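You operate a simulated robot arm through the tools that you are given. There is no shell and no other tool. Be economical: measure what you need, move in short steps, check, and stop when the job is done.

You are at the controls of a simulated robot arm. One attempt, no reset.

Task
Pop the mould with the yellow tab out into the black tray.
Fine: use the mould popper; none spilt; bar parked; the empty mould is locked in the vice again.

It is judged by the outcome, as a careful person would: the job done as asked, and still so three seconds after it is handed in. It fails if anything else is knocked over, pushed out of place, dropped, spilled or broken.

Robot
A 7-joint arm with a two-finger parallel gripper, fixed in place. Base frame: the origin is at the foot of the arm, x ahead of it, y to its left, z up. Lengths are in mm, angles in rad, forces in N, time in s.
Its first joint turns from -1.152 to 1.152 rad. Payload 1.57 kg.
Tool frame: the origin (TCP) lies between the finger pads and is the grasp point; the fingertips stand 30 mm ahead of it; z points along the fingers, y is the line along which they close. The gripper opens to 110 mm. The fingers are 24 mm wide and 12 mm thick; the gripper's body (48 by 112 mm) begins 78 mm behind the TCP.
Orientation is that of the tool frame in the base frame, as a unit quaternion [w, x, y, z]. With the fingers straight down and closing along the base's y, the tool's x points along the base's -x, its y along +y and its z along -z.

Tools
- The arm moves only by the tool move_arm. Its argument "rows" is a list of rows, each a list of 6 numbers: the shift along the base's x, y, z in cm, then the turn, a rotation vector about the base's x, y, z in rad. In form: [[tx, ty, tz, ax, ay, az], ...]. A call has 1 to 8 rows; each row shifts and turns the commanded pose from where the row before left it. "grip" is the opening in per cent of the stroke, from 0 (shut) to 100 (fully open), set as the call begins (left out, the last holds). Rows are played at 5 a second. More than 50 mm and 0.15 rad between two rows, or a gripper value outside its range, and nothing of the call is played. A pose out of reach is approached as far as the arm can. The call stops where the force on the tool passes 40 N (or 10 N more than at its start, if that is more) or the arm is blocked; 0.2 s more then pass. Each finger travels about 108 mm/s and halts on what it meets, pressing with about 22 N; the grip force reading is that of the motor and also rises with nothing between the fingers. The clock runs only during rows and for 0.2 s after the last one: add rows that do not move to give the fingers time. The reply holds the time, the measured pose of the TCP, the force on the tool along the base axes, the opening and the grip force, in the units named above and with some noise.
- Cameras (640 x 400 px; columns grow to the right, rows downward): "scene" is fixed at [153.1, -387.5, 1408.2]; the picture's right is [0.88, -0.47, 0.00], its down [-0.28, -0.52, -0.80] and it looks along [0.38, 0.71, -0.59] (base axes); focal length 280 px, centre (320, 200). "wrist" rides on the gripper at [70, 16, -141] in the tool frame; the picture's right is [-0.23, 0.97, 0.00], its down [-0.86, -0.20, -0.48] and it looks along [-0.47, -0.11, 0.88] (tool axes); focal length 222 px, centre (320, 200). There is no depth. A picture from a camera that has moved, and an enlarged one, comes with that camera's place and axes in the base frame and with its lens. The place of the scene camera against the robot may be out by one fixed shift of up to 12 mm in any direction.
- get_image(camera): a new picture of that camera. No time passes.
- inspect(camera, box): a new picture of the part [left, top, right, bottom] of that camera's present view, enlarged. No time passes.
- close_job(): hands the job in; it is judged then, once.

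Go step by step. Nothing tells you positions but the pictures and the camera data: compare them with the known pose of the tool, close in by small moves and look again before you grip or let go. The budget is 120 turns and 64 pictures, counting those below and the enlarged ones. Unless the task says otherwise, let go and move clear before handing in, and close with one line.

The tools are called by a JSON object that holds its "fn" and its "kwargs". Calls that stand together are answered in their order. move_arm: Moves the arm, as the interface text tells. Its arguments: {"type":"object","properties":{"rows":{"type":"array","items":{"type":"array","items":{"type":"number"}}},"grip":{"type":"number"}},"required":["rows"]} The other tools are called the same way: get_image (camera) takes a picture; inspect (camera, box) takes an enlarged picture of a part of a camera's view; close_job () hands the job in.

At the start:

```text
time_s: 0.0
position: [417.6, 21.0, 1205.5]
ee_rot: [0.0, 0.001, 1.0, 0.0]
wrist_force: [-0.4, 0.0, -0.6]
finger_gap: 110.0
grip_force: 0.0
```

scene: 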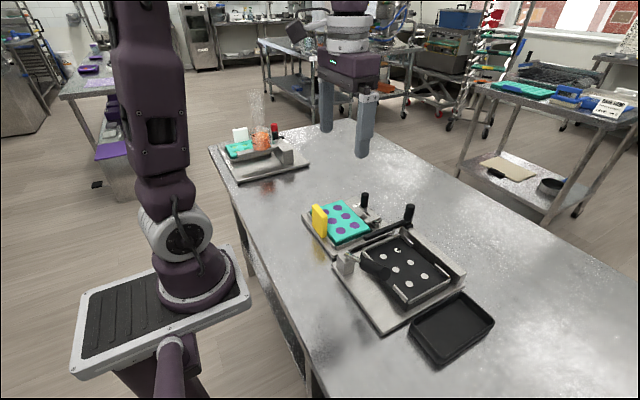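
wrist: 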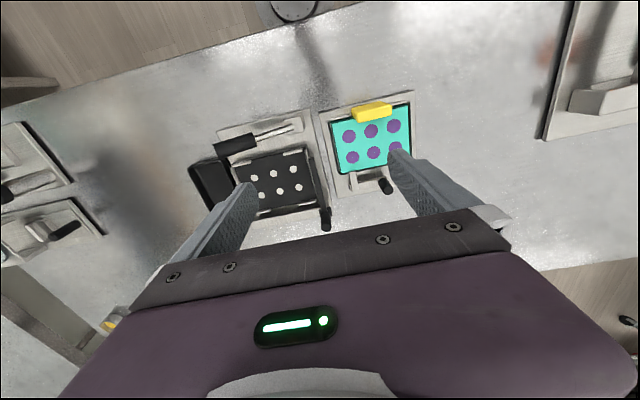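

I see a mould with a yellow tab in a vice, a popper device with pins and a lever bar next to it, and a black tray. I'll look closer first.

{"fn": "inspect", "kwargs": {"camera": "scene", "box": [290, 170, 510, 370]}}

{"fn": "inspect", "kwargs": {"camera": "wrist", "box": [180, 80, 430, 250]}}

{"fn": "inspect", "kwargs": {"camera": "scene", "box": [200, 90, 320, 190]}}

```text
2.00 times, centred on (400, 270) of scene
camera zoom: at [153.1, -387.5, 1408.2], right [0.88, -0.47, 0.0], down [-0.28, -0.52, -0.8], along [0.38, 0.71, -0.59], focal length 559 px, centre (160, 60)
```

zoom: 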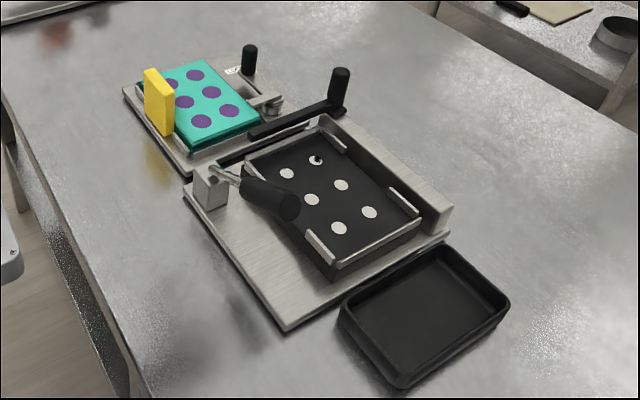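

```text
2.35 times, centred on (305, 165) of wrist
camera zoom: at [347.1, 37.3, 1347.7], right [0.23, 0.97, 0.0], down [0.86, -0.2, 0.48], along [0.47, -0.11, -0.88], focal length 523 px, centre (355, 282)
```

zoom: 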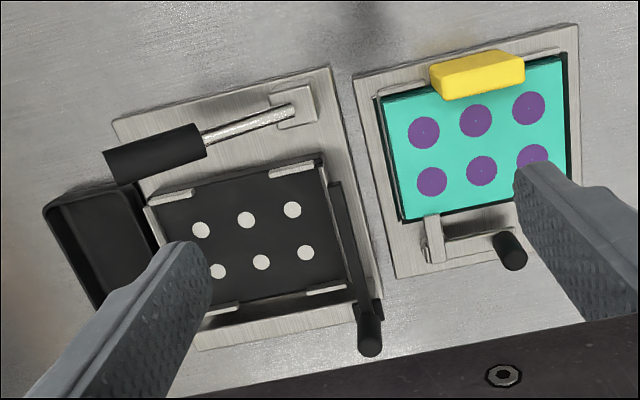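

```text
4.00 times, centred on (260, 140) of scene
camera zoom: at [153.1, -387.5, 1408.2], right [0.88, -0.47, 0.0], down [-0.28, -0.52, -0.8], along [0.38, 0.71, -0.59], focal length 1118 px, centre (560, 440)
```

zoom: 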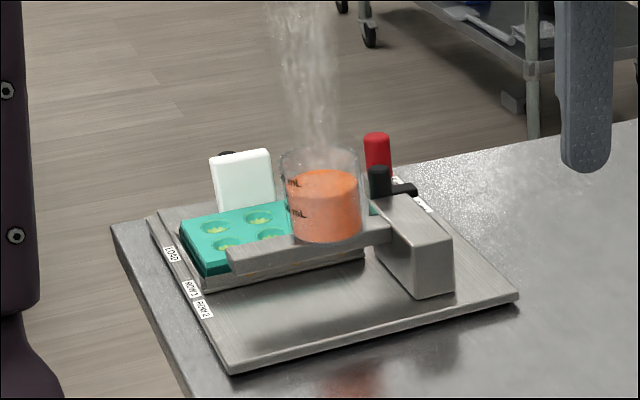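

The scale looks odd: triangulating the two cameras puts the table near z≈870, not 300. I'll go down a little and triangulate with the wrist camera.

{"fn": "move_arm", "kwargs": {"rows": [[0, 0, -4, 0, 0, 0], [0, 0, -4, 0, 0, 0], [0, 0, -4, 0, 0, 0], [0, 0, 0, 0, 0, 0]]}}

{"fn": "get_image", "kwargs": {"camera": "wrist"}}

```text
time_s: 1.0
position: [417.0, 21.0, 1086.6]
ee_rot: [0.0, -0.001, 1.0, 0.0]
wrist_force: [-0.4, 0.4, 0.5]
finger_gap: 110.4
grip_force: 0.0
```

```text
58 pictures are left
camera wrist: at [348.0, 36.7, 1229.3], right [0.23, 0.97, 0.0], down [0.86, -0.2, 0.48], along [0.47, -0.11, -0.88], focal length 222 px, centre (320, 200)
```

wrist: 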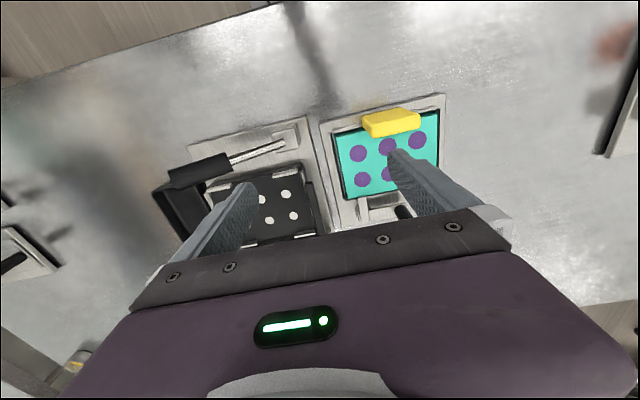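

The table seems to be near z≈830. I'll look closer at the labels and mechanisms.

{"fn": "inspect", "kwargs": {"camera": "scene", "box": [300, 185, 400, 255]}}

{"fn": "inspect", "kwargs": {"camera": "scene", "box": [330, 200, 500, 320]}}

{"fn": "inspect", "kwargs": {"camera": "wrist", "box": [160, 90, 330, 240]}}

```text
5.71 times, centred on (350, 220) of scene
camera zoom: at [153.1, -387.5, 1408.2], right [0.88, -0.47, 0.0], down [-0.28, -0.52, -0.8], along [0.38, 0.71, -0.59], focal length 1598 px, centre (149, 86)
```

zoom: 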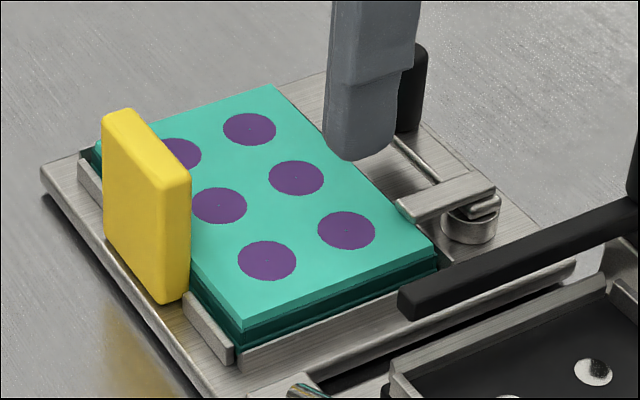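

```text
3.33 times, centred on (415, 260) of scene
camera zoom: at [153.1, -387.5, 1408.2], right [0.88, -0.47, 0.0], down [-0.28, -0.52, -0.8], along [0.38, 0.71, -0.59], focal length 932 px, centre (3, 0)
```

zoom: 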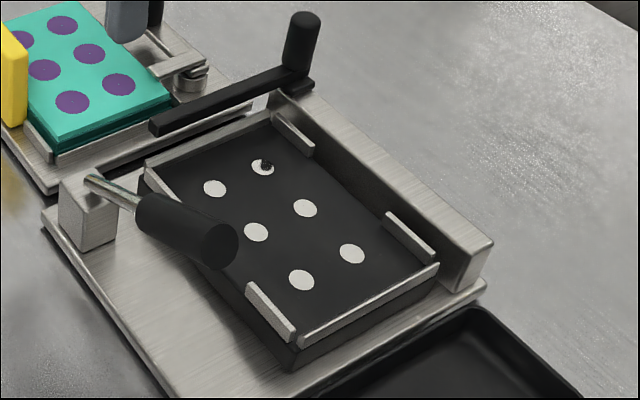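

```text
2.67 times, centred on (245, 165) of wrist
camera zoom: at [348.0, 36.7, 1229.3], right [0.23, 0.97, 0.0], down [0.86, -0.2, 0.48], along [0.47, -0.11, -0.88], focal length 592 px, centre (520, 293)
```

zoom: 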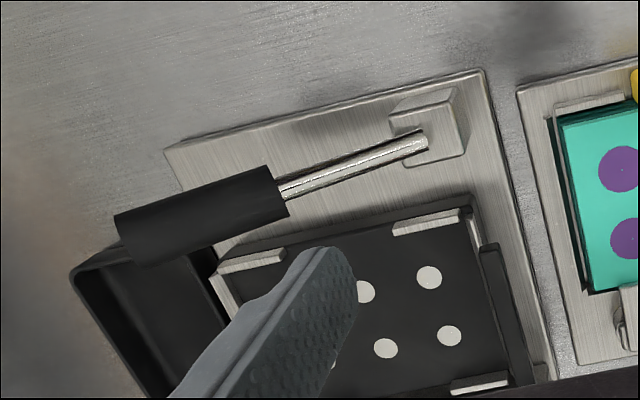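

The popper seems to be a nest with pins, a side lever that raises them, and a sweep bar riding the far rail toward the tray. I'll move above the vice for a closer view.

{"fn": "move_arm", "kwargs": {"rows": [[0, 4, 0, 0, 0, 0], [0, 4, 0, 0, 0, 0], [0, 3, -3, 0, 0, 0], [0, 0, -4, 0, 0, 0], [0, 0, 0, 0, 0, 0]]}}

{"fn": "get_image", "kwargs": {"camera": "wrist"}}

{"fn": "get_image", "kwargs": {"camera": "scene"}}

```text
time_s: 2.2
position: [417.6, 131.7, 1016.8]
ee_rot: [-0.001, 0.0, 1.0, 0.0]
wrist_force: [0.0, 0.2, -0.2]
finger_gap: 109.9
grip_force: 0.1
```

```text
54 pictures are left
camera wrist: at [348.4, 148.1, 1159.3], right [0.23, 0.97, 0.0], down [0.86, -0.2, 0.48], along [0.47, -0.11, -0.88], focal length 222 px, centre (320, 200)
```

wrist: 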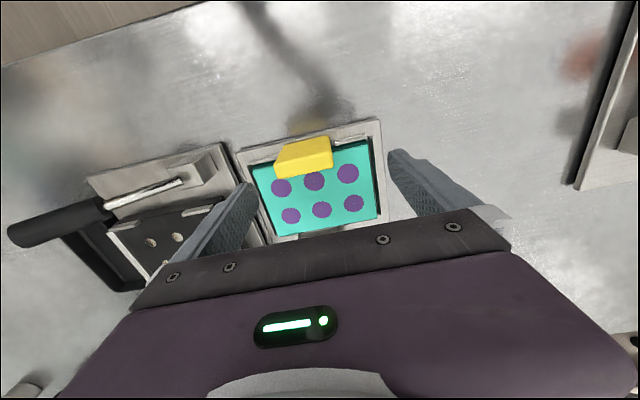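

```text
53 pictures are left
```

scene: 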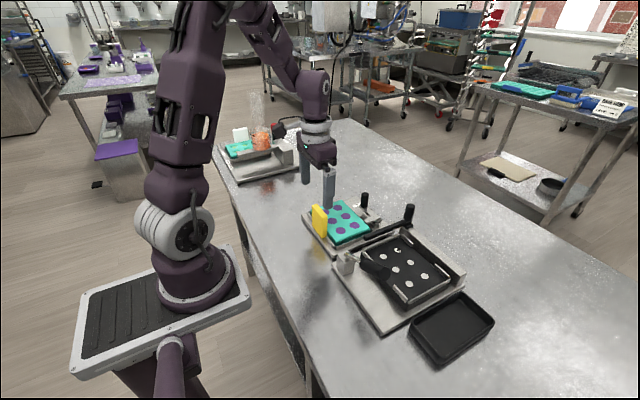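

Mould centre is about (485,115), top z≈875, and the tab is at about (413,115). The vice knob is at about (577,127), so I'll move outward to test reach and look at the clamp.

{"fn": "move_arm", "kwargs": {"rows": [[4, 0, 0, 0, 0, 0], [4, 0, 0, 0, 0, 0], [4, 0, 0, 0, 0, 0], [3, 0, 0, 0, 0, 0], [0, 0, 0, 0, 0, 0]]}}

{"fn": "get_image", "kwargs": {"camera": "wrist"}}

```text
time_s: 3.4
position: [566.4, 133.7, 1016.1]
ee_rot: [0.0, 0.0, 1.0, 0.0]
wrist_force: [-0.2, -0.5, -0.5]
finger_gap: 109.9
grip_force: 0.1
```

```text
52 pictures are left
camera wrist: at [497.7, 148.6, 1158.0], right [0.23, 0.97, 0.0], down [0.86, -0.2, 0.48], along [0.47, -0.11, -0.88], focal length 222 px, centre (320, 200)
```

wrist: 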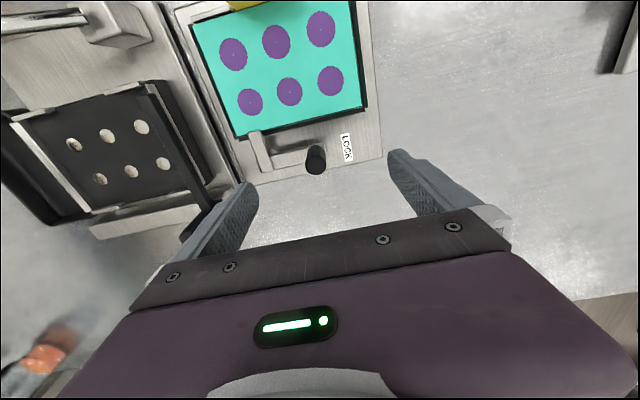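

Reach is fine out here, and a "LOCK" label sits next to the knob. I'll enlarge both mechanisms.

{"fn": "inspect", "kwargs": {"camera": "wrist", "box": [220, 90, 400, 200]}}

{"fn": "inspect", "kwargs": {"camera": "wrist", "box": [0, 0, 250, 250]}}

```text
3.56 times, centred on (310, 145) of wrist
camera zoom: at [497.7, 148.6, 1158.0], right [0.23, 0.97, 0.0], down [0.86, -0.2, 0.48], along [0.47, -0.11, -0.88], focal length 790 px, centre (356, 396)
```

zoom: 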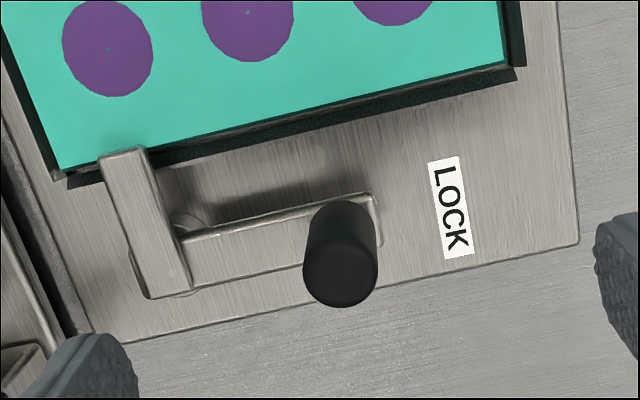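

```text
1.60 times, centred on (125, 125) of wrist
camera zoom: at [497.7, 148.6, 1158.0], right [0.23, 0.97, 0.0], down [0.86, -0.2, 0.48], along [0.47, -0.11, -0.88], focal length 355 px, centre (632, 320)
```

zoom: 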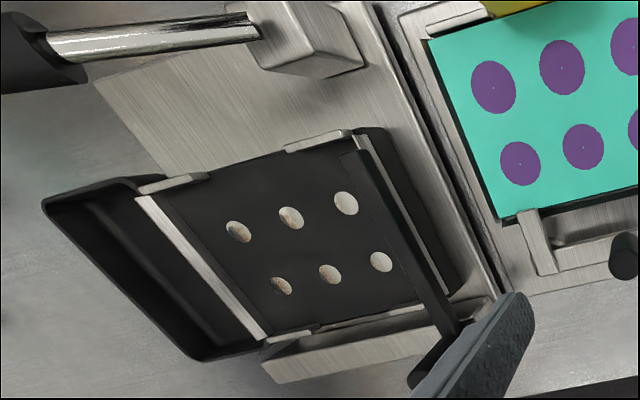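

The handle must swing from +y out toward +x to unlock: pivot about (575,58), knob about (580,124), z 880–925. I'll test reach to x≈645 at this height.

{"fn": "move_arm", "kwargs": {"rows": [[4, -4, 0, 0, 0, 0], [4, -3, 0, 0, 0, 0], [0, 0, 0, 0, 0, 0]]}}

{"fn": "move_arm", "kwargs": {"rows": [[0, 0, -3, 0, 0, 0], [0, 0, -3, 0, 0, 0], [0, 0, 0, 0, 0, 0]]}}

{"fn": "get_image", "kwargs": {"camera": "wrist"}}

```text
refused: row 1 steps farther than a row can; nothing moved
```

```text
time_s: 4.2
position: [565.9, 132.1, 955.4]
ee_rot: [0.0, 0.0, 1.0, 0.0]
wrist_force: [-1.1, -0.2, 0.5]
finger_gap: 110.4
grip_force: 0.1
```

```text
49 pictures are left
camera wrist: at [497.1, 147.5, 1097.7], right [0.23, 0.97, 0.0], down [0.85, -0.2, 0.48], along [0.47, -0.11, -0.88], focal length 222 px, centre (320, 200)
```

wrist: 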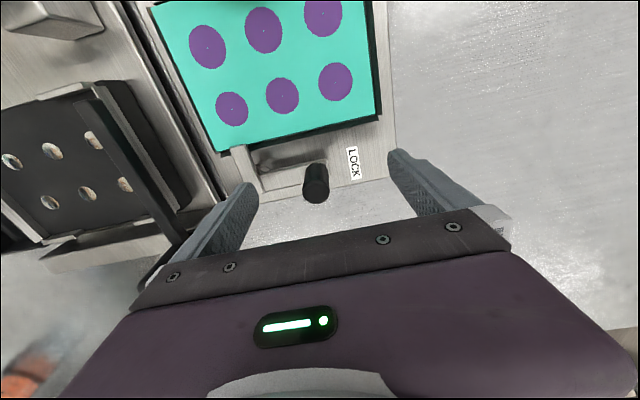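

Knob is at about (583,124), top z≈921. Now the reach test, a bit higher.

{"fn": "move_arm", "kwargs": {"rows": [[0, 0, 3, 0, 0, 0], [3, -3, 0, 0, 0, 0], [3, -3, 0, 0, 0, 0], [2, -1, 0, 0, 0, 0], [0, 0, 0, 0, 0, 0]]}}

{"fn": "get_image", "kwargs": {"camera": "wrist"}}

```text
time_s: 5.4
position: [647.9, 59.6, 985.6]
ee_rot: [0.0, 0.0, 1.0, 0.0]
wrist_force: [0.4, 0.0, 0.6]
finger_gap: 110.3
grip_force: 0.1
```

```text
48 pictures are left
camera wrist: at [578.7, 76.3, 1128.2], right [0.23, 0.97, 0.0], down [0.86, -0.2, 0.48], along [0.47, -0.11, -0.88], focal length 222 px, centre (320, 200)
```

wrist: 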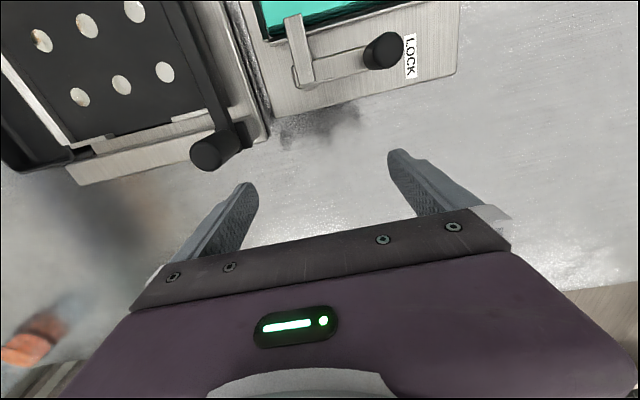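

Reach works. The knob is at about (571,127), top z≈940. I'll turn the gripper 90° so the fingers close along x, above the knob, and straddle it there.

{"fn": "move_arm", "kwargs": {"rows": [[-0.7, 0.61, 0, 0, 0, 0.1428], [-0.7, 0.61, 0, 0, 0, 0.1428], [-0.7, 0.61, 0, 0, 0, 0.1428], [-0.7, 0.61, 0, 0, 0, 0.1428], [-0.7, 0.61, 0, 0, 0, 0.1428], [-0.7, 0.61, 0, 0, 0, 0.1428], [-0.7, 0.61, 0, 0, 0, 0.1428], [-0.7, 0.61, 0, 0, 0, 0.1428]]}}

{"fn": "move_arm", "kwargs": {"rows": [[-0.7, 0.61, 0, 0, 0, 0.1428], [-0.7, 0.61, 0, 0, 0, 0.1428], [-0.7, 0.61, 0, 0, 0, 0.1428], [0, 0, 0, 0, 0, 0]], "grip": 40}}

{"fn": "get_image", "kwargs": {"camera": "wrist"}}

```text
time_s: 7.2
position: [590.4, 110.1, 986.0]
ee_rot: [0.0, -0.542, 0.84, 0.0]
wrist_force: [0.0, 0.8, 0.4]
finger_gap: 109.8
grip_force: 0.1
```

```text
time_s: 8.2
position: [570.2, 127.6, 986.3]
ee_rot: [0.001, 0.707, -0.707, 0.0]
wrist_force: [0.2, -0.5, -0.4]
finger_gap: 44.0
grip_force: 0.2
```

```text
47 pictures are left
camera wrist: at [554.3, 58.2, 1128.2], right [-0.97, 0.23, 0.0], down [0.2, 0.86, 0.48], along [0.11, 0.47, -0.88], focal length 222 px, centre (320, 200)
```

wrist: 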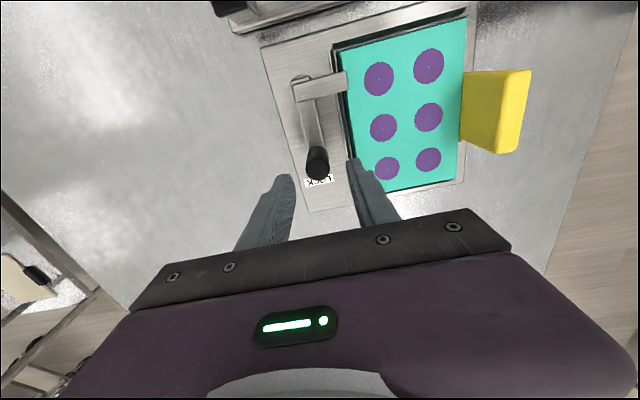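

The knob lines up between the fingers. I'll lower to straddle it and close the gap to about 32 mm, loose.

{"fn": "move_arm", "kwargs": {"rows": [[0, 0, -2.5, 0, 0, 0], [0, 0, -2.5, 0, 0, 0], [0, 0, 0, 0, 0, 0]]}}

{"fn": "get_image", "kwargs": {"camera": "wrist"}}

{"fn": "inspect", "kwargs": {"camera": "scene", "box": [300, 150, 420, 260]}}

```text
time_s: 9.0
position: [569.6, 129.2, 935.7]
ee_rot: [0.0, -0.707, 0.707, -0.001]
wrist_force: [-0.1, 0.3, -0.3]
finger_gap: 44.0
grip_force: 0.2
```

```text
46 pictures are left
camera wrist: at [554.5, 58.4, 1077.1], right [-0.97, 0.23, 0.0], down [0.2, 0.86, 0.48], along [0.11, 0.47, -0.88], focal length 222 px, centre (320, 200)
```

wrist: 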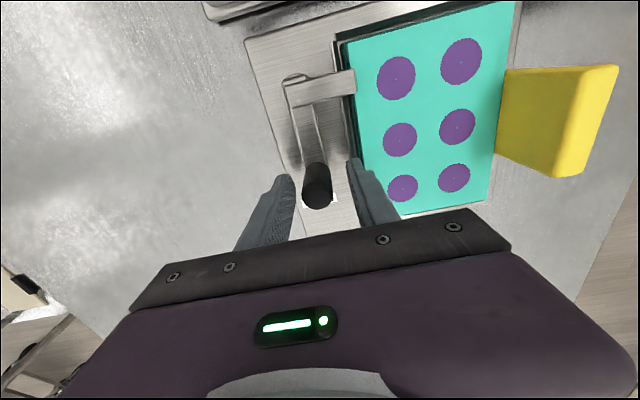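

```text
3.64 times, centred on (360, 205) of scene
camera zoom: at [153.1, -387.5, 1408.2], right [0.88, -0.47, 0.0], down [-0.28, -0.52, -0.8], along [0.38, 0.71, -0.59], focal length 1017 px, centre (174, 182)
```

zoom: 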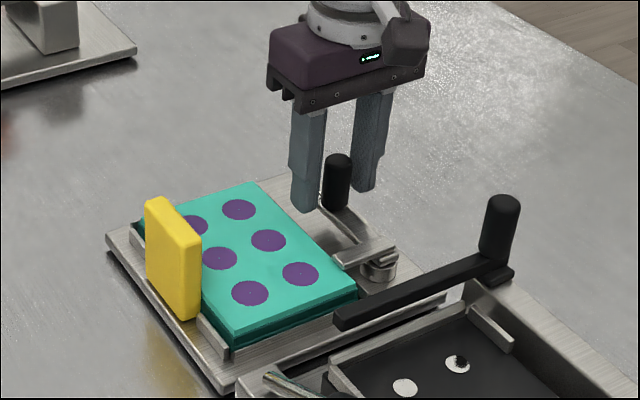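

The knob is straddled. I'll lower 8 mm, narrow the gap, and swing the handle along the arc toward +x.

{"fn": "move_arm", "kwargs": {"rows": [[0, 0, -0.8, 0, 0, 0], [0, 0, 0, 0, 0, 0]], "grip": 28}}

{"fn": "move_arm", "kwargs": {"rows": [[1.025, -0.073, 0, 0, 0, -0.1428], [1.004, -0.218, 0, 0, 0, -0.1428], [0.963, -0.359, 0, 0, 0, -0.1428], [0.901, -0.492, 0, 0, 0, -0.1428], [0.823, -0.616, 0, 0, 0, -0.1428], [0.726, -0.726, 0, 0, 0, -0.1428]]}}

{"fn": "inspect", "kwargs": {"camera": "scene", "box": [300, 150, 420, 260]}}

{"fn": "get_image", "kwargs": {"camera": "wrist"}}

```text
time_s: 9.6
position: [569.8, 128.5, 928.1]
ee_rot: [-0.001, 0.708, -0.707, 0.0]
wrist_force: [0.0, 0.0, -0.1]
finger_gap: 30.8
grip_force: 0.0
```

```text
time_s: 11.0
position: [624.6, 102.9, 926.9]
ee_rot: [0.001, -0.348, 0.937, 0.0]
wrist_force: [-0.9, 1.0, 0.9]
finger_gap: 31.6
grip_force: 0.8
```

```text
3.64 times, centred on (360, 205) of scene
camera zoom: at [153.0, -387.5, 1408.2], right [0.88, -0.47, 0.0], down [-0.28, -0.52, -0.8], along [0.38, 0.71, -0.59], focal length 1017 px, centre (174, 182)
```

zoom: 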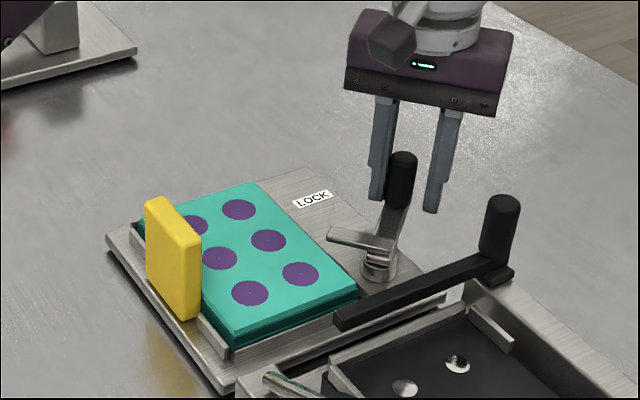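

```text
43 pictures are left
camera wrist: at [561.1, 70.0, 1069.5], right [-0.46, 0.89, 0.0], down [0.78, 0.41, 0.48], along [0.42, 0.22, -0.88], focal length 222 px, centre (320, 200)
```

wrist: 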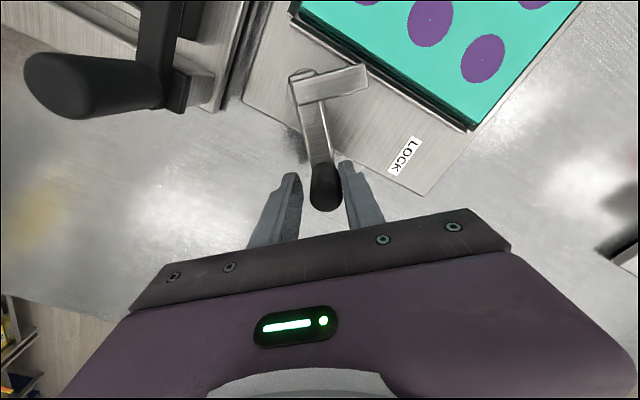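

It's swinging as planned; I'll continue the arc to the end.

{"fn": "move_arm", "kwargs": {"rows": [[0.616, -0.823, 0, 0, 0, -0.1428], [0.492, -0.901, 0, 0, 0, -0.1428], [0.359, -0.963, 0, 0, 0, -0.1428], [0.218, -1.004, 0, 0, 0, -0.1428], [0.073, -1.025, 0, 0, 0, -0.1428]]}}

{"fn": "get_image", "kwargs": {"camera": "wrist"}}

```text
time_s: 12.2
position: [641.6, 61.1, 928.2]
ee_rot: [0.0, 0.0, 1.0, 0.004]
wrist_force: [-6.4, 32.6, -1.3]
finger_gap: 59.2
grip_force: 15.8
```

```text
42 pictures are left
camera wrist: at [572.1, 75.5, 1069.8], right [0.23, 0.97, 0.01], down [0.85, -0.2, 0.48], along [0.47, -0.1, -0.88], focal length 222 px, centre (320, 200)
```

wrist: 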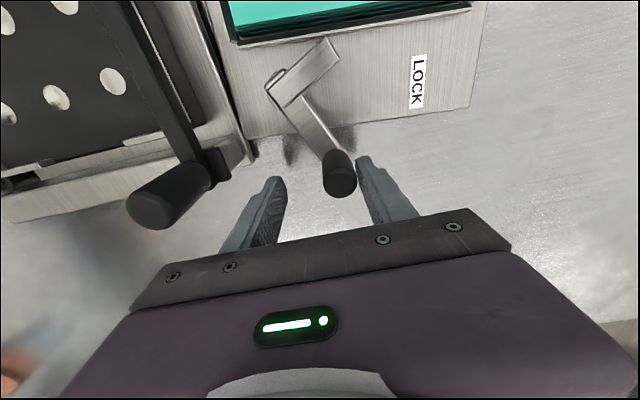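

It reached its stop (about 55–60°), with the clamp finger off the mould. I'll back off the pressure and lift away.

{"fn": "move_arm", "kwargs": {"rows": [[0, 1.2, 0, 0, 0, 0], [0, 0, 0, 0, 0, 0]], "grip": 50}}

{"fn": "move_arm", "kwargs": {"rows": [[0, 0, 4, 0, 0, 0], [0, 0, 4, 0, 0, 0], [-4, 0, 2, 0, 0, 0], [-4, 0, 0, 0, 0, 0], [0, 0, 0, 0, 0, 0]]}}

{"fn": "get_image", "kwargs": {"camera": "wrist"}}

{"fn": "inspect", "kwargs": {"camera": "scene", "box": [300, 170, 470, 320]}}

```text
time_s: 12.8
position: [642.3, 66.1, 927.0]
ee_rot: [0.001, 0.0, 1.0, 0.0]
wrist_force: [-0.3, -0.1, 0.1]
finger_gap: 54.9
grip_force: 0.1
```

```text
time_s: 14.0
position: [562.3, 69.5, 1029.0]
ee_rot: [-0.001, 0.0, 1.0, -0.001]
wrist_force: [-0.8, 0.0, 0.0]
finger_gap: 54.9
grip_force: 0.0
```

```text
41 pictures are left
camera wrist: at [492.6, 84.8, 1170.7], right [0.23, 0.97, 0.0], down [0.85, -0.2, 0.48], along [0.47, -0.11, -0.88], focal length 222 px, centre (320, 200)
```

wrist: 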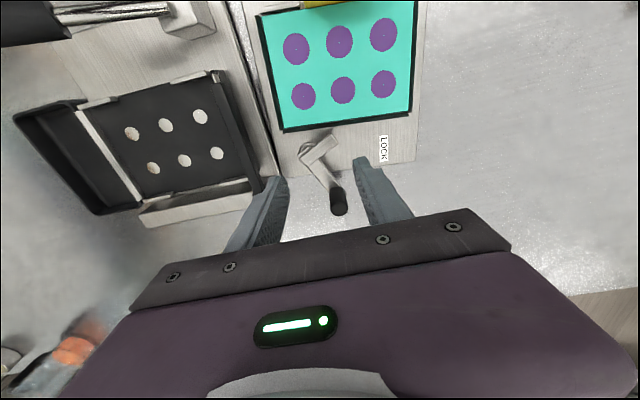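

```text
2.67 times, centred on (385, 245) of scene
camera zoom: at [153.0, -387.5, 1408.2], right [0.88, -0.47, 0.0], down [-0.28, -0.52, -0.8], along [0.38, 0.71, -0.59], focal length 746 px, centre (147, 80)
```

zoom: 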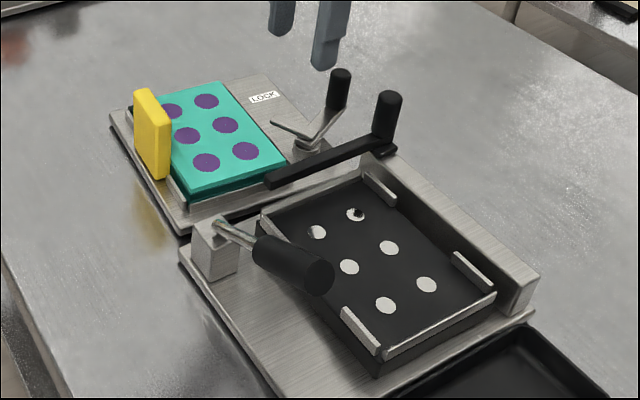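

The mould is released. My estimates are mould centre (488,110) turned about −5°, nest centre (523,−118) squared to the base, and lever grip end at about (407,−152,1000). Next I'll turn the gripper to straddle the tab in x and go above it.

{"fn": "move_arm", "kwargs": {"rows": [[-1.35, 0.43, 0, 0, 0, 0.1346], [-1.35, 0.43, 0, 0, 0, 0.1346], [-1.35, 0.43, 0, 0, 0, 0.1346], [-1.35, 0.43, 0, 0, 0, 0.1346], [-1.35, 0.43, 0, 0, 0, 0.1346], [-1.35, 0.43, 0, 0, 0, 0.1346], [-1.35, 0.43, 0, 0, 0, 0.1346], [-1.35, 0.43, 0, 0, 0, 0.1346]]}}

{"fn": "move_arm", "kwargs": {"rows": [[-1.35, 0.43, 0, 0, 0, 0.1346], [-1.35, 0.43, 0, 0, 0, 0.1346], [-1.35, 0.43, 0, 0, 0, 0.1346], [0, 0, 0, 0, 0, 0]]}}

{"fn": "get_image", "kwargs": {"camera": "wrist"}}

{"fn": "inspect", "kwargs": {"camera": "scene", "box": [290, 170, 450, 310]}}

```text
time_s: 15.8
position: [455.0, 104.3, 1029.0]
ee_rot: [0.0, -0.514, 0.858, 0.0]
wrist_force: [0.0, 0.9, -0.2]
finger_gap: 55.3
grip_force: 0.1
```

```text
time_s: 16.8
position: [412.9, 116.0, 1027.5]
ee_rot: [0.001, -0.674, 0.738, -0.001]
wrist_force: [0.5, 0.9, -0.3]
finger_gap: 55.1
grip_force: 0.0
```

```text
39 pictures are left
camera wrist: at [390.6, 48.1, 1169.4], right [-0.95, 0.31, 0.0], down [0.27, 0.83, 0.48], along [0.15, 0.45, -0.88], focal length 222 px, centre (320, 200)
```

wrist: 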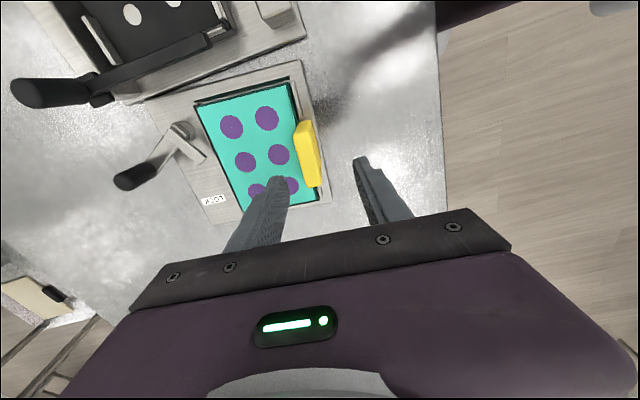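

```text
2.86 times, centred on (370, 240) of scene
camera zoom: at [153.0, -387.5, 1408.2], right [0.88, -0.47, 0.0], down [-0.28, -0.52, -0.8], along [0.38, 0.71, -0.59], focal length 799 px, centre (177, 86)
```

zoom: 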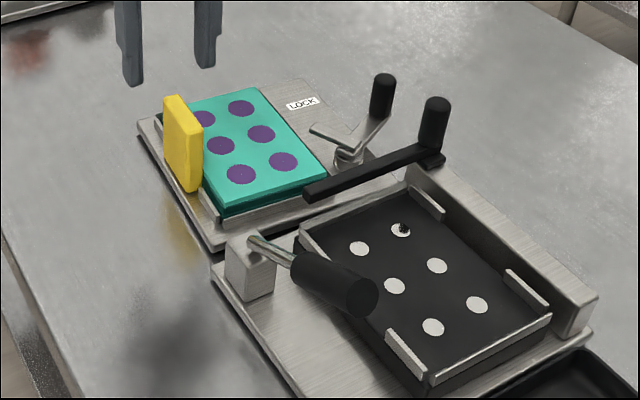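

I need the tab's exact geometry, so I'll enlarge it.

{"fn": "inspect", "kwargs": {"camera": "wrist", "box": [180, 60, 380, 220]}}

{"fn": "inspect", "kwargs": {"camera": "scene", "box": [300, 190, 350, 255]}}

```text
2.50 times, centred on (280, 140) of wrist
camera zoom: at [390.6, 48.1, 1169.4], right [-0.95, 0.31, 0.0], down [0.27, 0.83, 0.48], along [0.15, 0.45, -0.88], focal length 555 px, centre (420, 350)
```

zoom: 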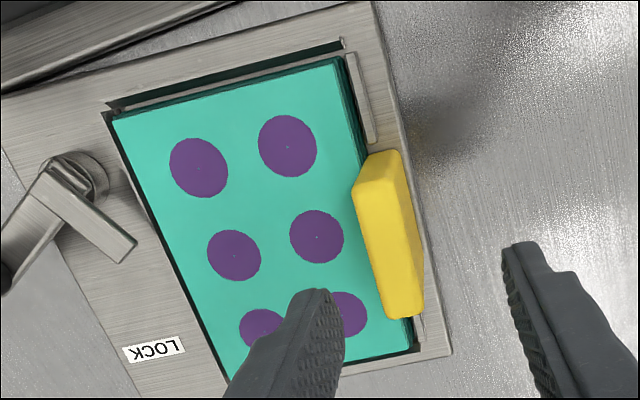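

```text
6.15 times, centred on (325, 222) of scene
camera zoom: at [153.0, -387.5, 1408.2], right [0.88, -0.47, 0.0], down [-0.28, -0.52, -0.8], along [0.38, 0.71, -0.59], focal length 1721 px, centre (289, 62)
```

zoom: 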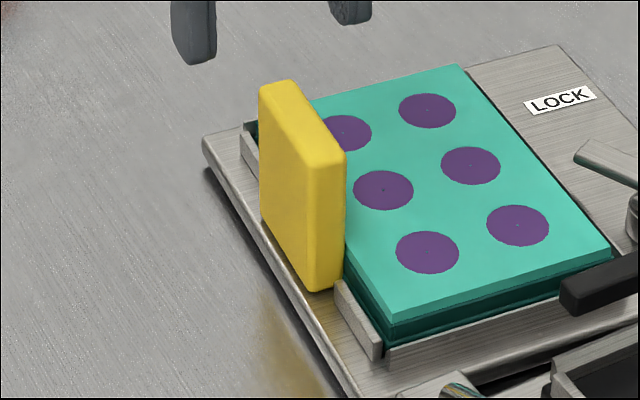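

Tab top centre is about (427,114.5,938), roughly 12 mm thick and 52 mm wide. I'll lean the gripper body slightly toward +y, which keeps it clear of the lever later, and come just above the tab.

{"fn": "move_arm", "kwargs": {"rows": [[0.8, 0.3, -1, -0.149, 0.013, 0], [0.7, 0.4, -1, -0.149, 0.013, 0], [0, 0, -2, 0, 0, 0], [0, 0, 0, 0, 0, 0]]}}

{"fn": "get_image", "kwargs": {"camera": "wrist"}}

{"fn": "inspect", "kwargs": {"camera": "scene", "box": [280, 150, 380, 250]}}

```text
time_s: 17.8
position: [428.3, 124.0, 987.4]
ee_rot: [-0.11, -0.667, 0.73, -0.102]
wrist_force: [-0.4, 0.0, -0.3]
finger_gap: 54.9
grip_force: 0.1
```

```text
35 pictures are left
camera wrist: at [409.3, 99.1, 1143.5], right [-0.95, 0.3, -0.07], down [0.28, 0.94, 0.2], along [0.13, 0.17, -0.98], focal length 222 px, centre (320, 200)
```

wrist: 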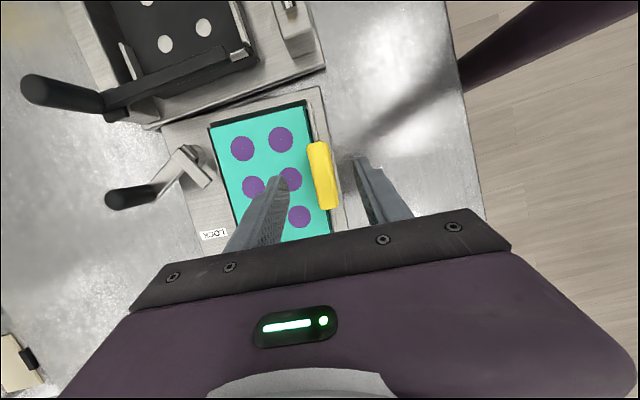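

```text
4.00 times, centred on (330, 200) of scene
camera zoom: at [153.1, -387.5, 1408.2], right [0.88, -0.47, 0.0], down [-0.28, -0.52, -0.8], along [0.38, 0.71, -0.59], focal length 1118 px, centre (280, 200)
```

zoom: 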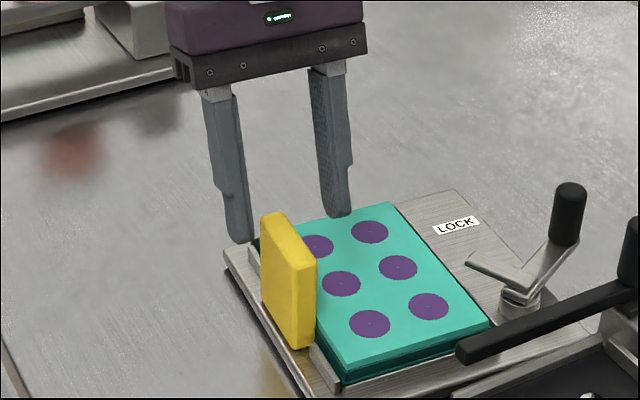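

The fingers are aligned on the tab. I'll descend 69 mm and check before closing.

{"fn": "move_arm", "kwargs": {"rows": [[0, 0, -2.5, 0, 0, 0], [0, 0, -2.5, 0, 0, 0], [0, 0, -1.9, 0, 0, 0], [0, 0, 0, 0, 0, 0]]}}

{"fn": "inspect", "kwargs": {"camera": "wrist", "box": [200, 80, 440, 230]}}

{"fn": "inspect", "kwargs": {"camera": "scene", "box": [280, 150, 380, 250]}}

```text
time_s: 18.6
position: [430.5, 123.2, 929.9]
ee_rot: [-0.106, -0.667, 0.73, -0.105]
wrist_force: [-5.4, -0.7, 20.0]
finger_gap: 50.5
grip_force: 0.0
stopped in row 3: the force on the tool passed its limit (the readings are from after the stop); the commanded pose is now the measured one
```

```text
2.67 times, centred on (320, 155) of wrist
camera zoom: at [410.7, 99.3, 1085.7], right [-0.95, 0.3, -0.08], down [0.28, 0.94, 0.21], along [0.14, 0.17, -0.98], focal length 592 px, centre (320, 320)
```

zoom: 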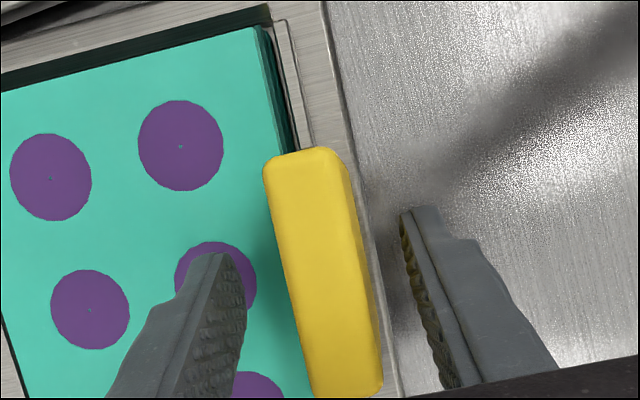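

```text
4.00 times, centred on (330, 200) of scene
camera zoom: at [152.6, -387.6, 1408.2], right [0.88, -0.47, 0.0], down [-0.28, -0.52, -0.8], along [0.38, 0.71, -0.59], focal length 1118 px, centre (280, 200)
```

zoom: 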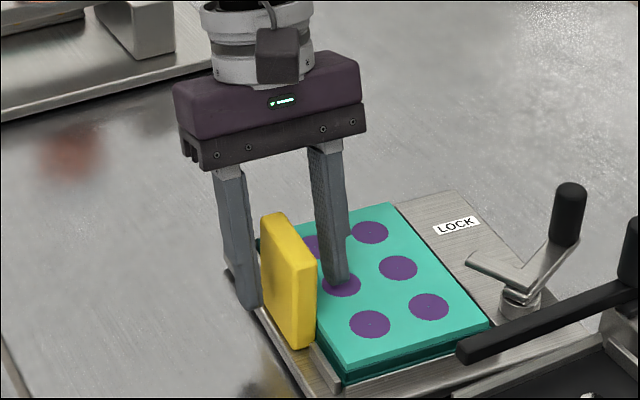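

The inner fingertip touched the mould top, so the mould top is really z≈898, and re-checking the rays agrees. The corrected nest centre is about (520.6,−102.7,899). I'll rise 7 mm and close on the tab.

{"fn": "move_arm", "kwargs": {"rows": [[0, 0, 0.7, 0, 0, 0], [0, 0, 0, 0, 0, 0]]}}

{"fn": "move_arm", "kwargs": {"rows": [[-0.2, 0, 0, 0, 0, 0], [0, 0, 0, 0, 0, 0], [0, 0, 0, 0, 0, 0]], "grip": 5}}

{"fn": "inspect", "kwargs": {"camera": "wrist", "box": [160, 40, 440, 230]}}

```text
time_s: 19.2
position: [431.0, 122.3, 936.9]
ee_rot: [-0.107, -0.666, 0.731, -0.104]
wrist_force: [0.4, 0.6, 0.0]
finger_gap: 55.0
grip_force: 0.0
```

```text
time_s: 20.0
position: [428.1, 122.2, 934.6]
ee_rot: [-0.108, -0.666, 0.731, -0.104]
wrist_force: [-12.5, 4.2, 0.0]
finger_gap: 17.7
grip_force: 21.7
```

```text
2.11 times, centred on (300, 135) of wrist
camera zoom: at [408.7, 99.6, 1092.2], right [-0.95, 0.3, -0.08], down [0.28, 0.94, 0.21], along [0.13, 0.17, -0.98], focal length 468 px, centre (362, 337)
```

zoom: 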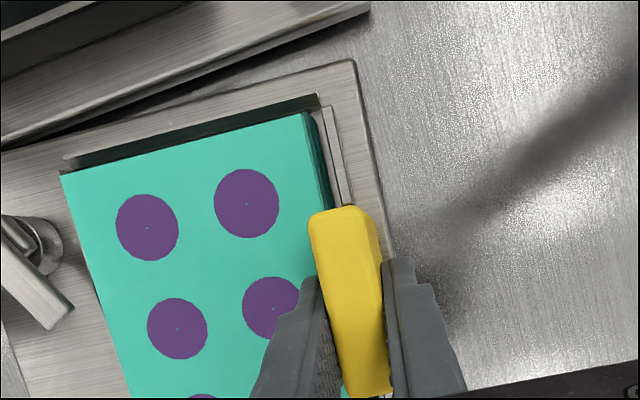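

The tab is held (17.7 mm). I'll relieve the side load a touch and lift slowly.

{"fn": "move_arm", "kwargs": {"rows": [[-0.15, 0, 0, 0, 0, 0], [0, 0, 0.5, 0, 0, 0], [0, 0, 1, 0, 0, 0], [0, 0, 1.5, 0, 0, 0], [0, 0, 0, 0, 0, 0]]}}

{"fn": "inspect", "kwargs": {"camera": "scene", "box": [280, 130, 400, 260]}}

```text
time_s: 21.2
position: [427.8, 123.6, 966.3]
ee_rot: [-0.107, -0.666, 0.731, -0.104]
wrist_force: [-0.5, 0.3, -1.5]
finger_gap: 17.8
grip_force: 22.1
```

```text
3.08 times, centred on (340, 195) of scene
camera zoom: at [153.1, -387.5, 1408.2], right [0.88, -0.47, 0.0], down [-0.28, -0.52, -0.8], along [0.38, 0.71, -0.59], focal length 860 px, centre (258, 215)
```

zoom: 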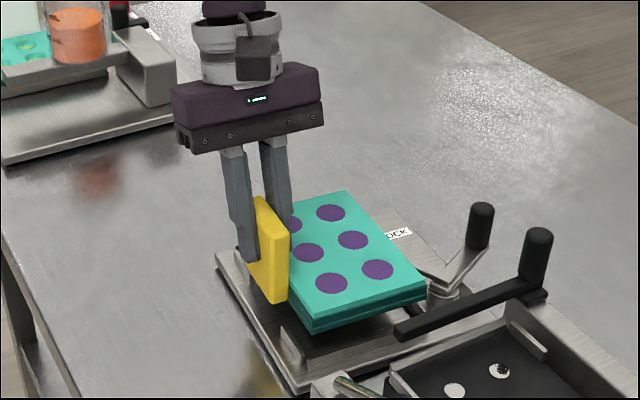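

Lifted level, and it's light. I'll raise to clear the bar and its knob, then carry over above the nest while squaring up by 0.094 rad.

{"fn": "move_arm", "kwargs": {"rows": [[0, 0, 2.5, 0, 0, 0], [0, 0, 2.5, 0, 0, 0], [0, 0, 2.5, 0, 0, 0], [0, 0, 1, 0, 0, 0]]}}

{"fn": "move_arm", "kwargs": {"rows": [[0.38, -2.72, 0, 0, 0, 0], [0.38, -2.73, 0, 0, 0, 0.047], [0.39, -2.73, 0, 0, 0, 0.047], [0.39, -2.73, 0, 0, 0, 0], [0.39, -2.73, 0, 0, 0, 0], [0.39, -2.73, 0, 0, 0, 0], [0.39, -2.73, 0, 0, 0, 0], [0.38, -2.73, 0, 0, 0, 0]]}}

{"fn": "get_image", "kwargs": {"camera": "wrist"}}

{"fn": "inspect", "kwargs": {"camera": "scene", "box": [310, 150, 490, 310]}}

```text
time_s: 22.2
position: [426.6, 122.7, 1051.1]
ee_rot: [-0.107, -0.666, 0.731, -0.104]
wrist_force: [0.1, 0.3, -0.8]
finger_gap: 17.8
grip_force: 21.5
```

```text
time_s: 24.0
position: [458.2, -95.4, 1050.1]
ee_rot: [0.102, 0.7, -0.698, 0.109]
wrist_force: [-0.5, -1.3, -1.1]
finger_gap: 17.9
grip_force: 21.6
```

```text
29 pictures are left
camera wrist: at [441.1, -120.5, 1206.8], right [-0.97, 0.21, -0.08], down [0.19, 0.96, 0.21], along [0.12, 0.19, -0.98], focal length 222 px, centre (320, 200)
```

wrist: 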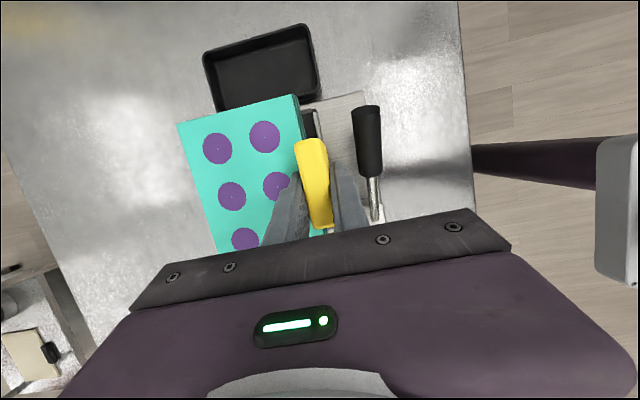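

```text
2.50 times, centred on (400, 230) of scene
camera zoom: at [153.1, -387.5, 1408.2], right [0.88, -0.47, 0.0], down [-0.28, -0.52, -0.8], along [0.38, 0.71, -0.59], focal length 699 px, centre (120, 125)
```

zoom: 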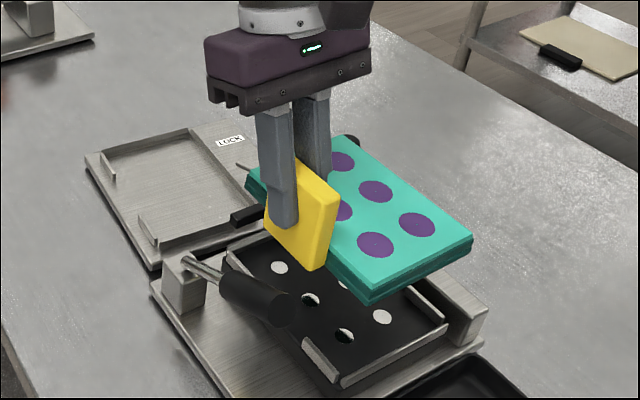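

The nest is empty and visible below, with the mould above it. I'll lower partway and check alignment against the retainers and the bar.

{"fn": "move_arm", "kwargs": {"rows": [[0, 0, -2.5, 0, 0, 0], [0, 0, -2.5, 0, 0, 0], [0, 0, -1, 0, 0, 0], [0, 0, 0, 0, 0, 0]]}}

{"fn": "inspect", "kwargs": {"camera": "scene", "box": [340, 190, 480, 310]}}

{"fn": "inspect", "kwargs": {"camera": "wrist", "box": [150, 50, 400, 250]}}

```text
time_s: 25.0
position: [457.7, -95.2, 990.9]
ee_rot: [0.102, 0.7, -0.698, 0.11]
wrist_force: [0.1, -0.8, -0.4]
finger_gap: 17.7
grip_force: 21.9
```

```text
3.33 times, centred on (410, 250) of scene
camera zoom: at [153.1, -387.5, 1408.2], right [0.88, -0.47, 0.0], down [-0.28, -0.52, -0.8], along [0.38, 0.71, -0.59], focal length 932 px, centre (20, 33)
```

zoom: 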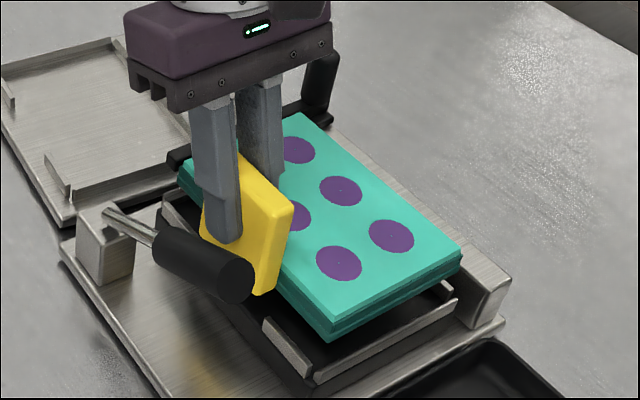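

```text
2.00 times, centred on (275, 150) of wrist
camera zoom: at [440.6, -120.9, 1146.7], right [-0.97, 0.21, -0.08], down [0.19, 0.96, 0.21], along [0.12, 0.19, -0.98], focal length 444 px, centre (410, 300)
```

zoom: 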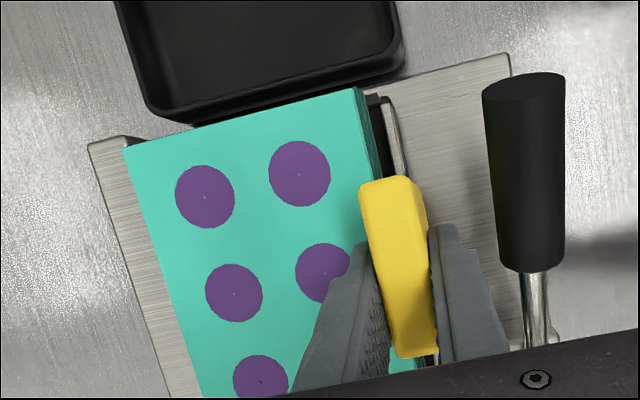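

Alignment looks right: mould centre measures (520.5,−103.1) with about zero tilt. I'll lower gently in small steps and check force.

{"fn": "move_arm", "kwargs": {"rows": [[0, 0, -0.8, 0, 0, 0], [0, 0, -0.7, 0, 0, 0], [0, 0, -0.4, 0, 0, 0], [0, 0, 0, 0, 0, 0]]}}

{"fn": "inspect", "kwargs": {"camera": "scene", "box": [340, 190, 480, 310]}}

```text
time_s: 26.0
position: [457.4, -95.8, 971.8]
ee_rot: [0.102, 0.7, -0.699, 0.109]
wrist_force: [0.0, -1.0, -1.5]
finger_gap: 17.9
grip_force: 22.5
```

```text
3.33 times, centred on (410, 250) of scene
camera zoom: at [153.1, -387.5, 1408.2], right [0.88, -0.47, 0.0], down [-0.28, -0.52, -0.8], along [0.38, 0.71, -0.59], focal length 932 px, centre (20, 33)
```

zoom: 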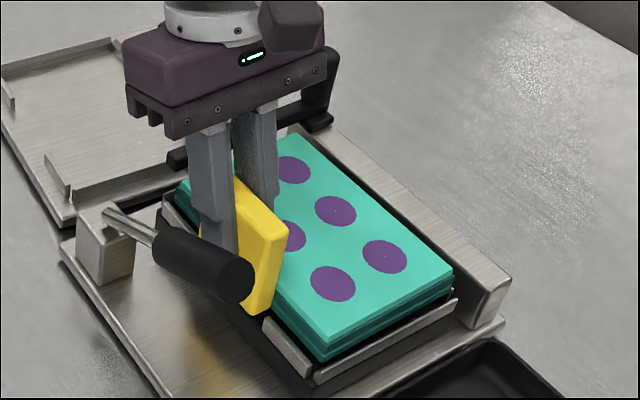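

Well aligned so far; continuing down slowly.

{"fn": "move_arm", "kwargs": {"rows": [[0, 0, -0.2, 0, 0, 0], [0, 0, -0.2, 0, 0, 0], [0, 0, -0.2, 0, 0, 0], [0, 0, 0, 0, 0, 0]]}}

{"fn": "move_arm", "kwargs": {"rows": [[0, 0, -0.2, 0, 0, 0], [0, 0, -0.2, 0, 0, 0], [0, 0, 0, 0, 0, 0]]}}

{"fn": "inspect", "kwargs": {"camera": "scene", "box": [340, 190, 480, 310]}}

```text
time_s: 27.0
position: [458.6, -96.3, 964.4]
ee_rot: [0.102, 0.7, -0.699, 0.109]
wrist_force: [-1.3, 0.8, 0.6]
finger_gap: 17.6
grip_force: 21.2
```

```text
time_s: 27.8
position: [457.3, -96.7, 961.0]
ee_rot: [0.103, 0.699, -0.699, 0.11]
wrist_force: [0.4, 0.8, -0.6]
finger_gap: 17.8
grip_force: 21.8
```

```text
3.33 times, centred on (410, 250) of scene
camera zoom: at [153.1, -387.5, 1408.2], right [0.88, -0.47, 0.0], down [-0.28, -0.52, -0.8], along [0.38, 0.71, -0.59], focal length 932 px, centre (20, 33)
```

zoom: 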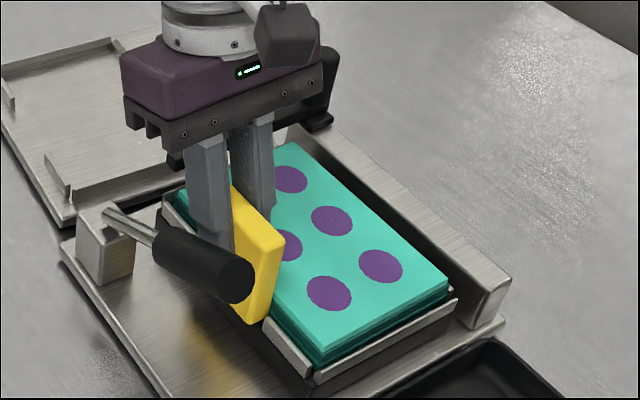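

It is entering between the rails; continuing to contact.

{"fn": "move_arm", "kwargs": {"rows": [[0, 0, -0.2, 0, 0, 0], [0, 0, -0.2, 0, 0, 0], [0, 0, 0, 0, 0, 0]]}}

{"fn": "move_arm", "kwargs": {"rows": [[0, 0, -0.2, 0, 0, 0], [0, 0, 0, 0, 0, 0]]}}

{"fn": "inspect", "kwargs": {"camera": "scene", "box": [340, 190, 480, 310]}}

```text
time_s: 28.6
position: [458.4, -95.8, 958.8]
ee_rot: [0.101, 0.699, -0.699, 0.109]
wrist_force: [-3.6, 1.0, 16.3]
finger_gap: 17.7
grip_force: 22.1
```

```text
time_s: 29.2
position: [457.4, -96.8, 955.8]
ee_rot: [0.102, 0.699, -0.699, 0.108]
wrist_force: [-3.6, -2.3, 16.4]
finger_gap: 17.8
grip_force: 22.0
```

```text
3.33 times, centred on (410, 250) of scene
camera zoom: at [152.7, -387.5, 1408.2], right [0.88, -0.47, 0.0], down [-0.28, -0.52, -0.8], along [0.38, 0.71, -0.59], focal length 932 px, centre (20, 33)
```

zoom: 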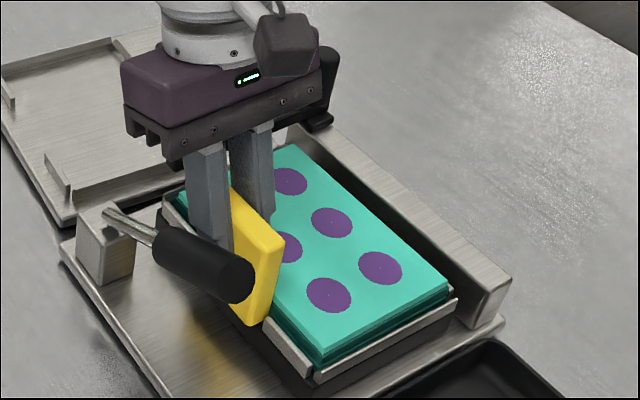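

Seated (contact at about 958.5). I'll relieve the pressure, open slightly so the outer finger stays clear of the lever, and rise.

{"fn": "move_arm", "kwargs": {"rows": [[0, 0, 0.15, 0, 0, 0], [0, 0, 0, 0, 0, 0]], "grip": 27}}

{"fn": "move_arm", "kwargs": {"rows": [[0, 0, 1, 0, 0, 0], [0, 0, 2, 0, 0, 0], [0, 0, 3, 0, 0, 0], [0, 0, 4, 0, 0, 0], [0, 0, 4, 0, 0, 0]]}}

{"fn": "inspect", "kwargs": {"camera": "scene", "box": [310, 170, 500, 330]}}

{"fn": "get_image", "kwargs": {"camera": "wrist"}}

```text
time_s: 29.8
position: [459.0, -95.1, 956.7]
ee_rot: [0.102, 0.7, -0.698, 0.109]
wrist_force: [-0.4, -0.6, 0.2]
finger_gap: 29.7
grip_force: 0.0
```

```text
time_s: 31.0
position: [459.5, -92.7, 1096.2]
ee_rot: [0.102, 0.7, -0.698, 0.109]
wrist_force: [-0.4, -0.5, -0.5]
finger_gap: 29.6
grip_force: 0.1
```

```text
2.50 times, centred on (405, 250) of scene
camera zoom: at [153.0, -387.5, 1408.2], right [0.88, -0.47, 0.0], down [-0.28, -0.52, -0.8], along [0.38, 0.71, -0.59], focal length 699 px, centre (108, 75)
```

zoom: 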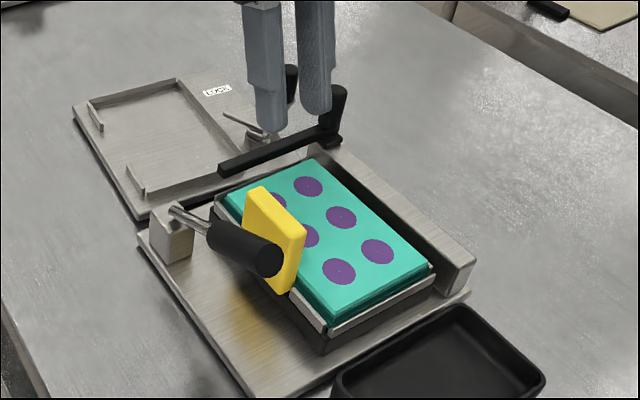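

```text
21 pictures are left
camera wrist: at [442.2, -117.9, 1252.6], right [-0.97, 0.21, -0.08], down [0.2, 0.96, 0.21], along [0.12, 0.19, -0.98], focal length 222 px, centre (320, 200)
```

wrist: 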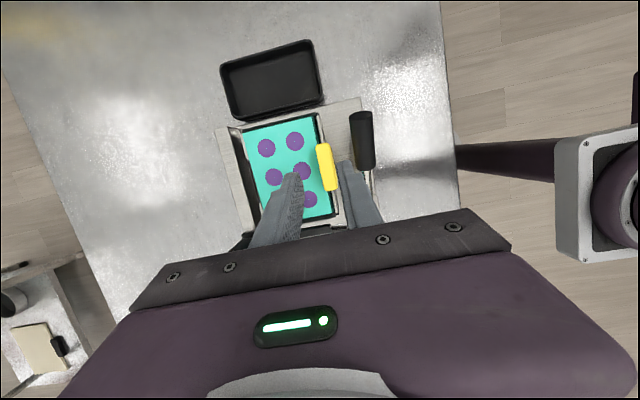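

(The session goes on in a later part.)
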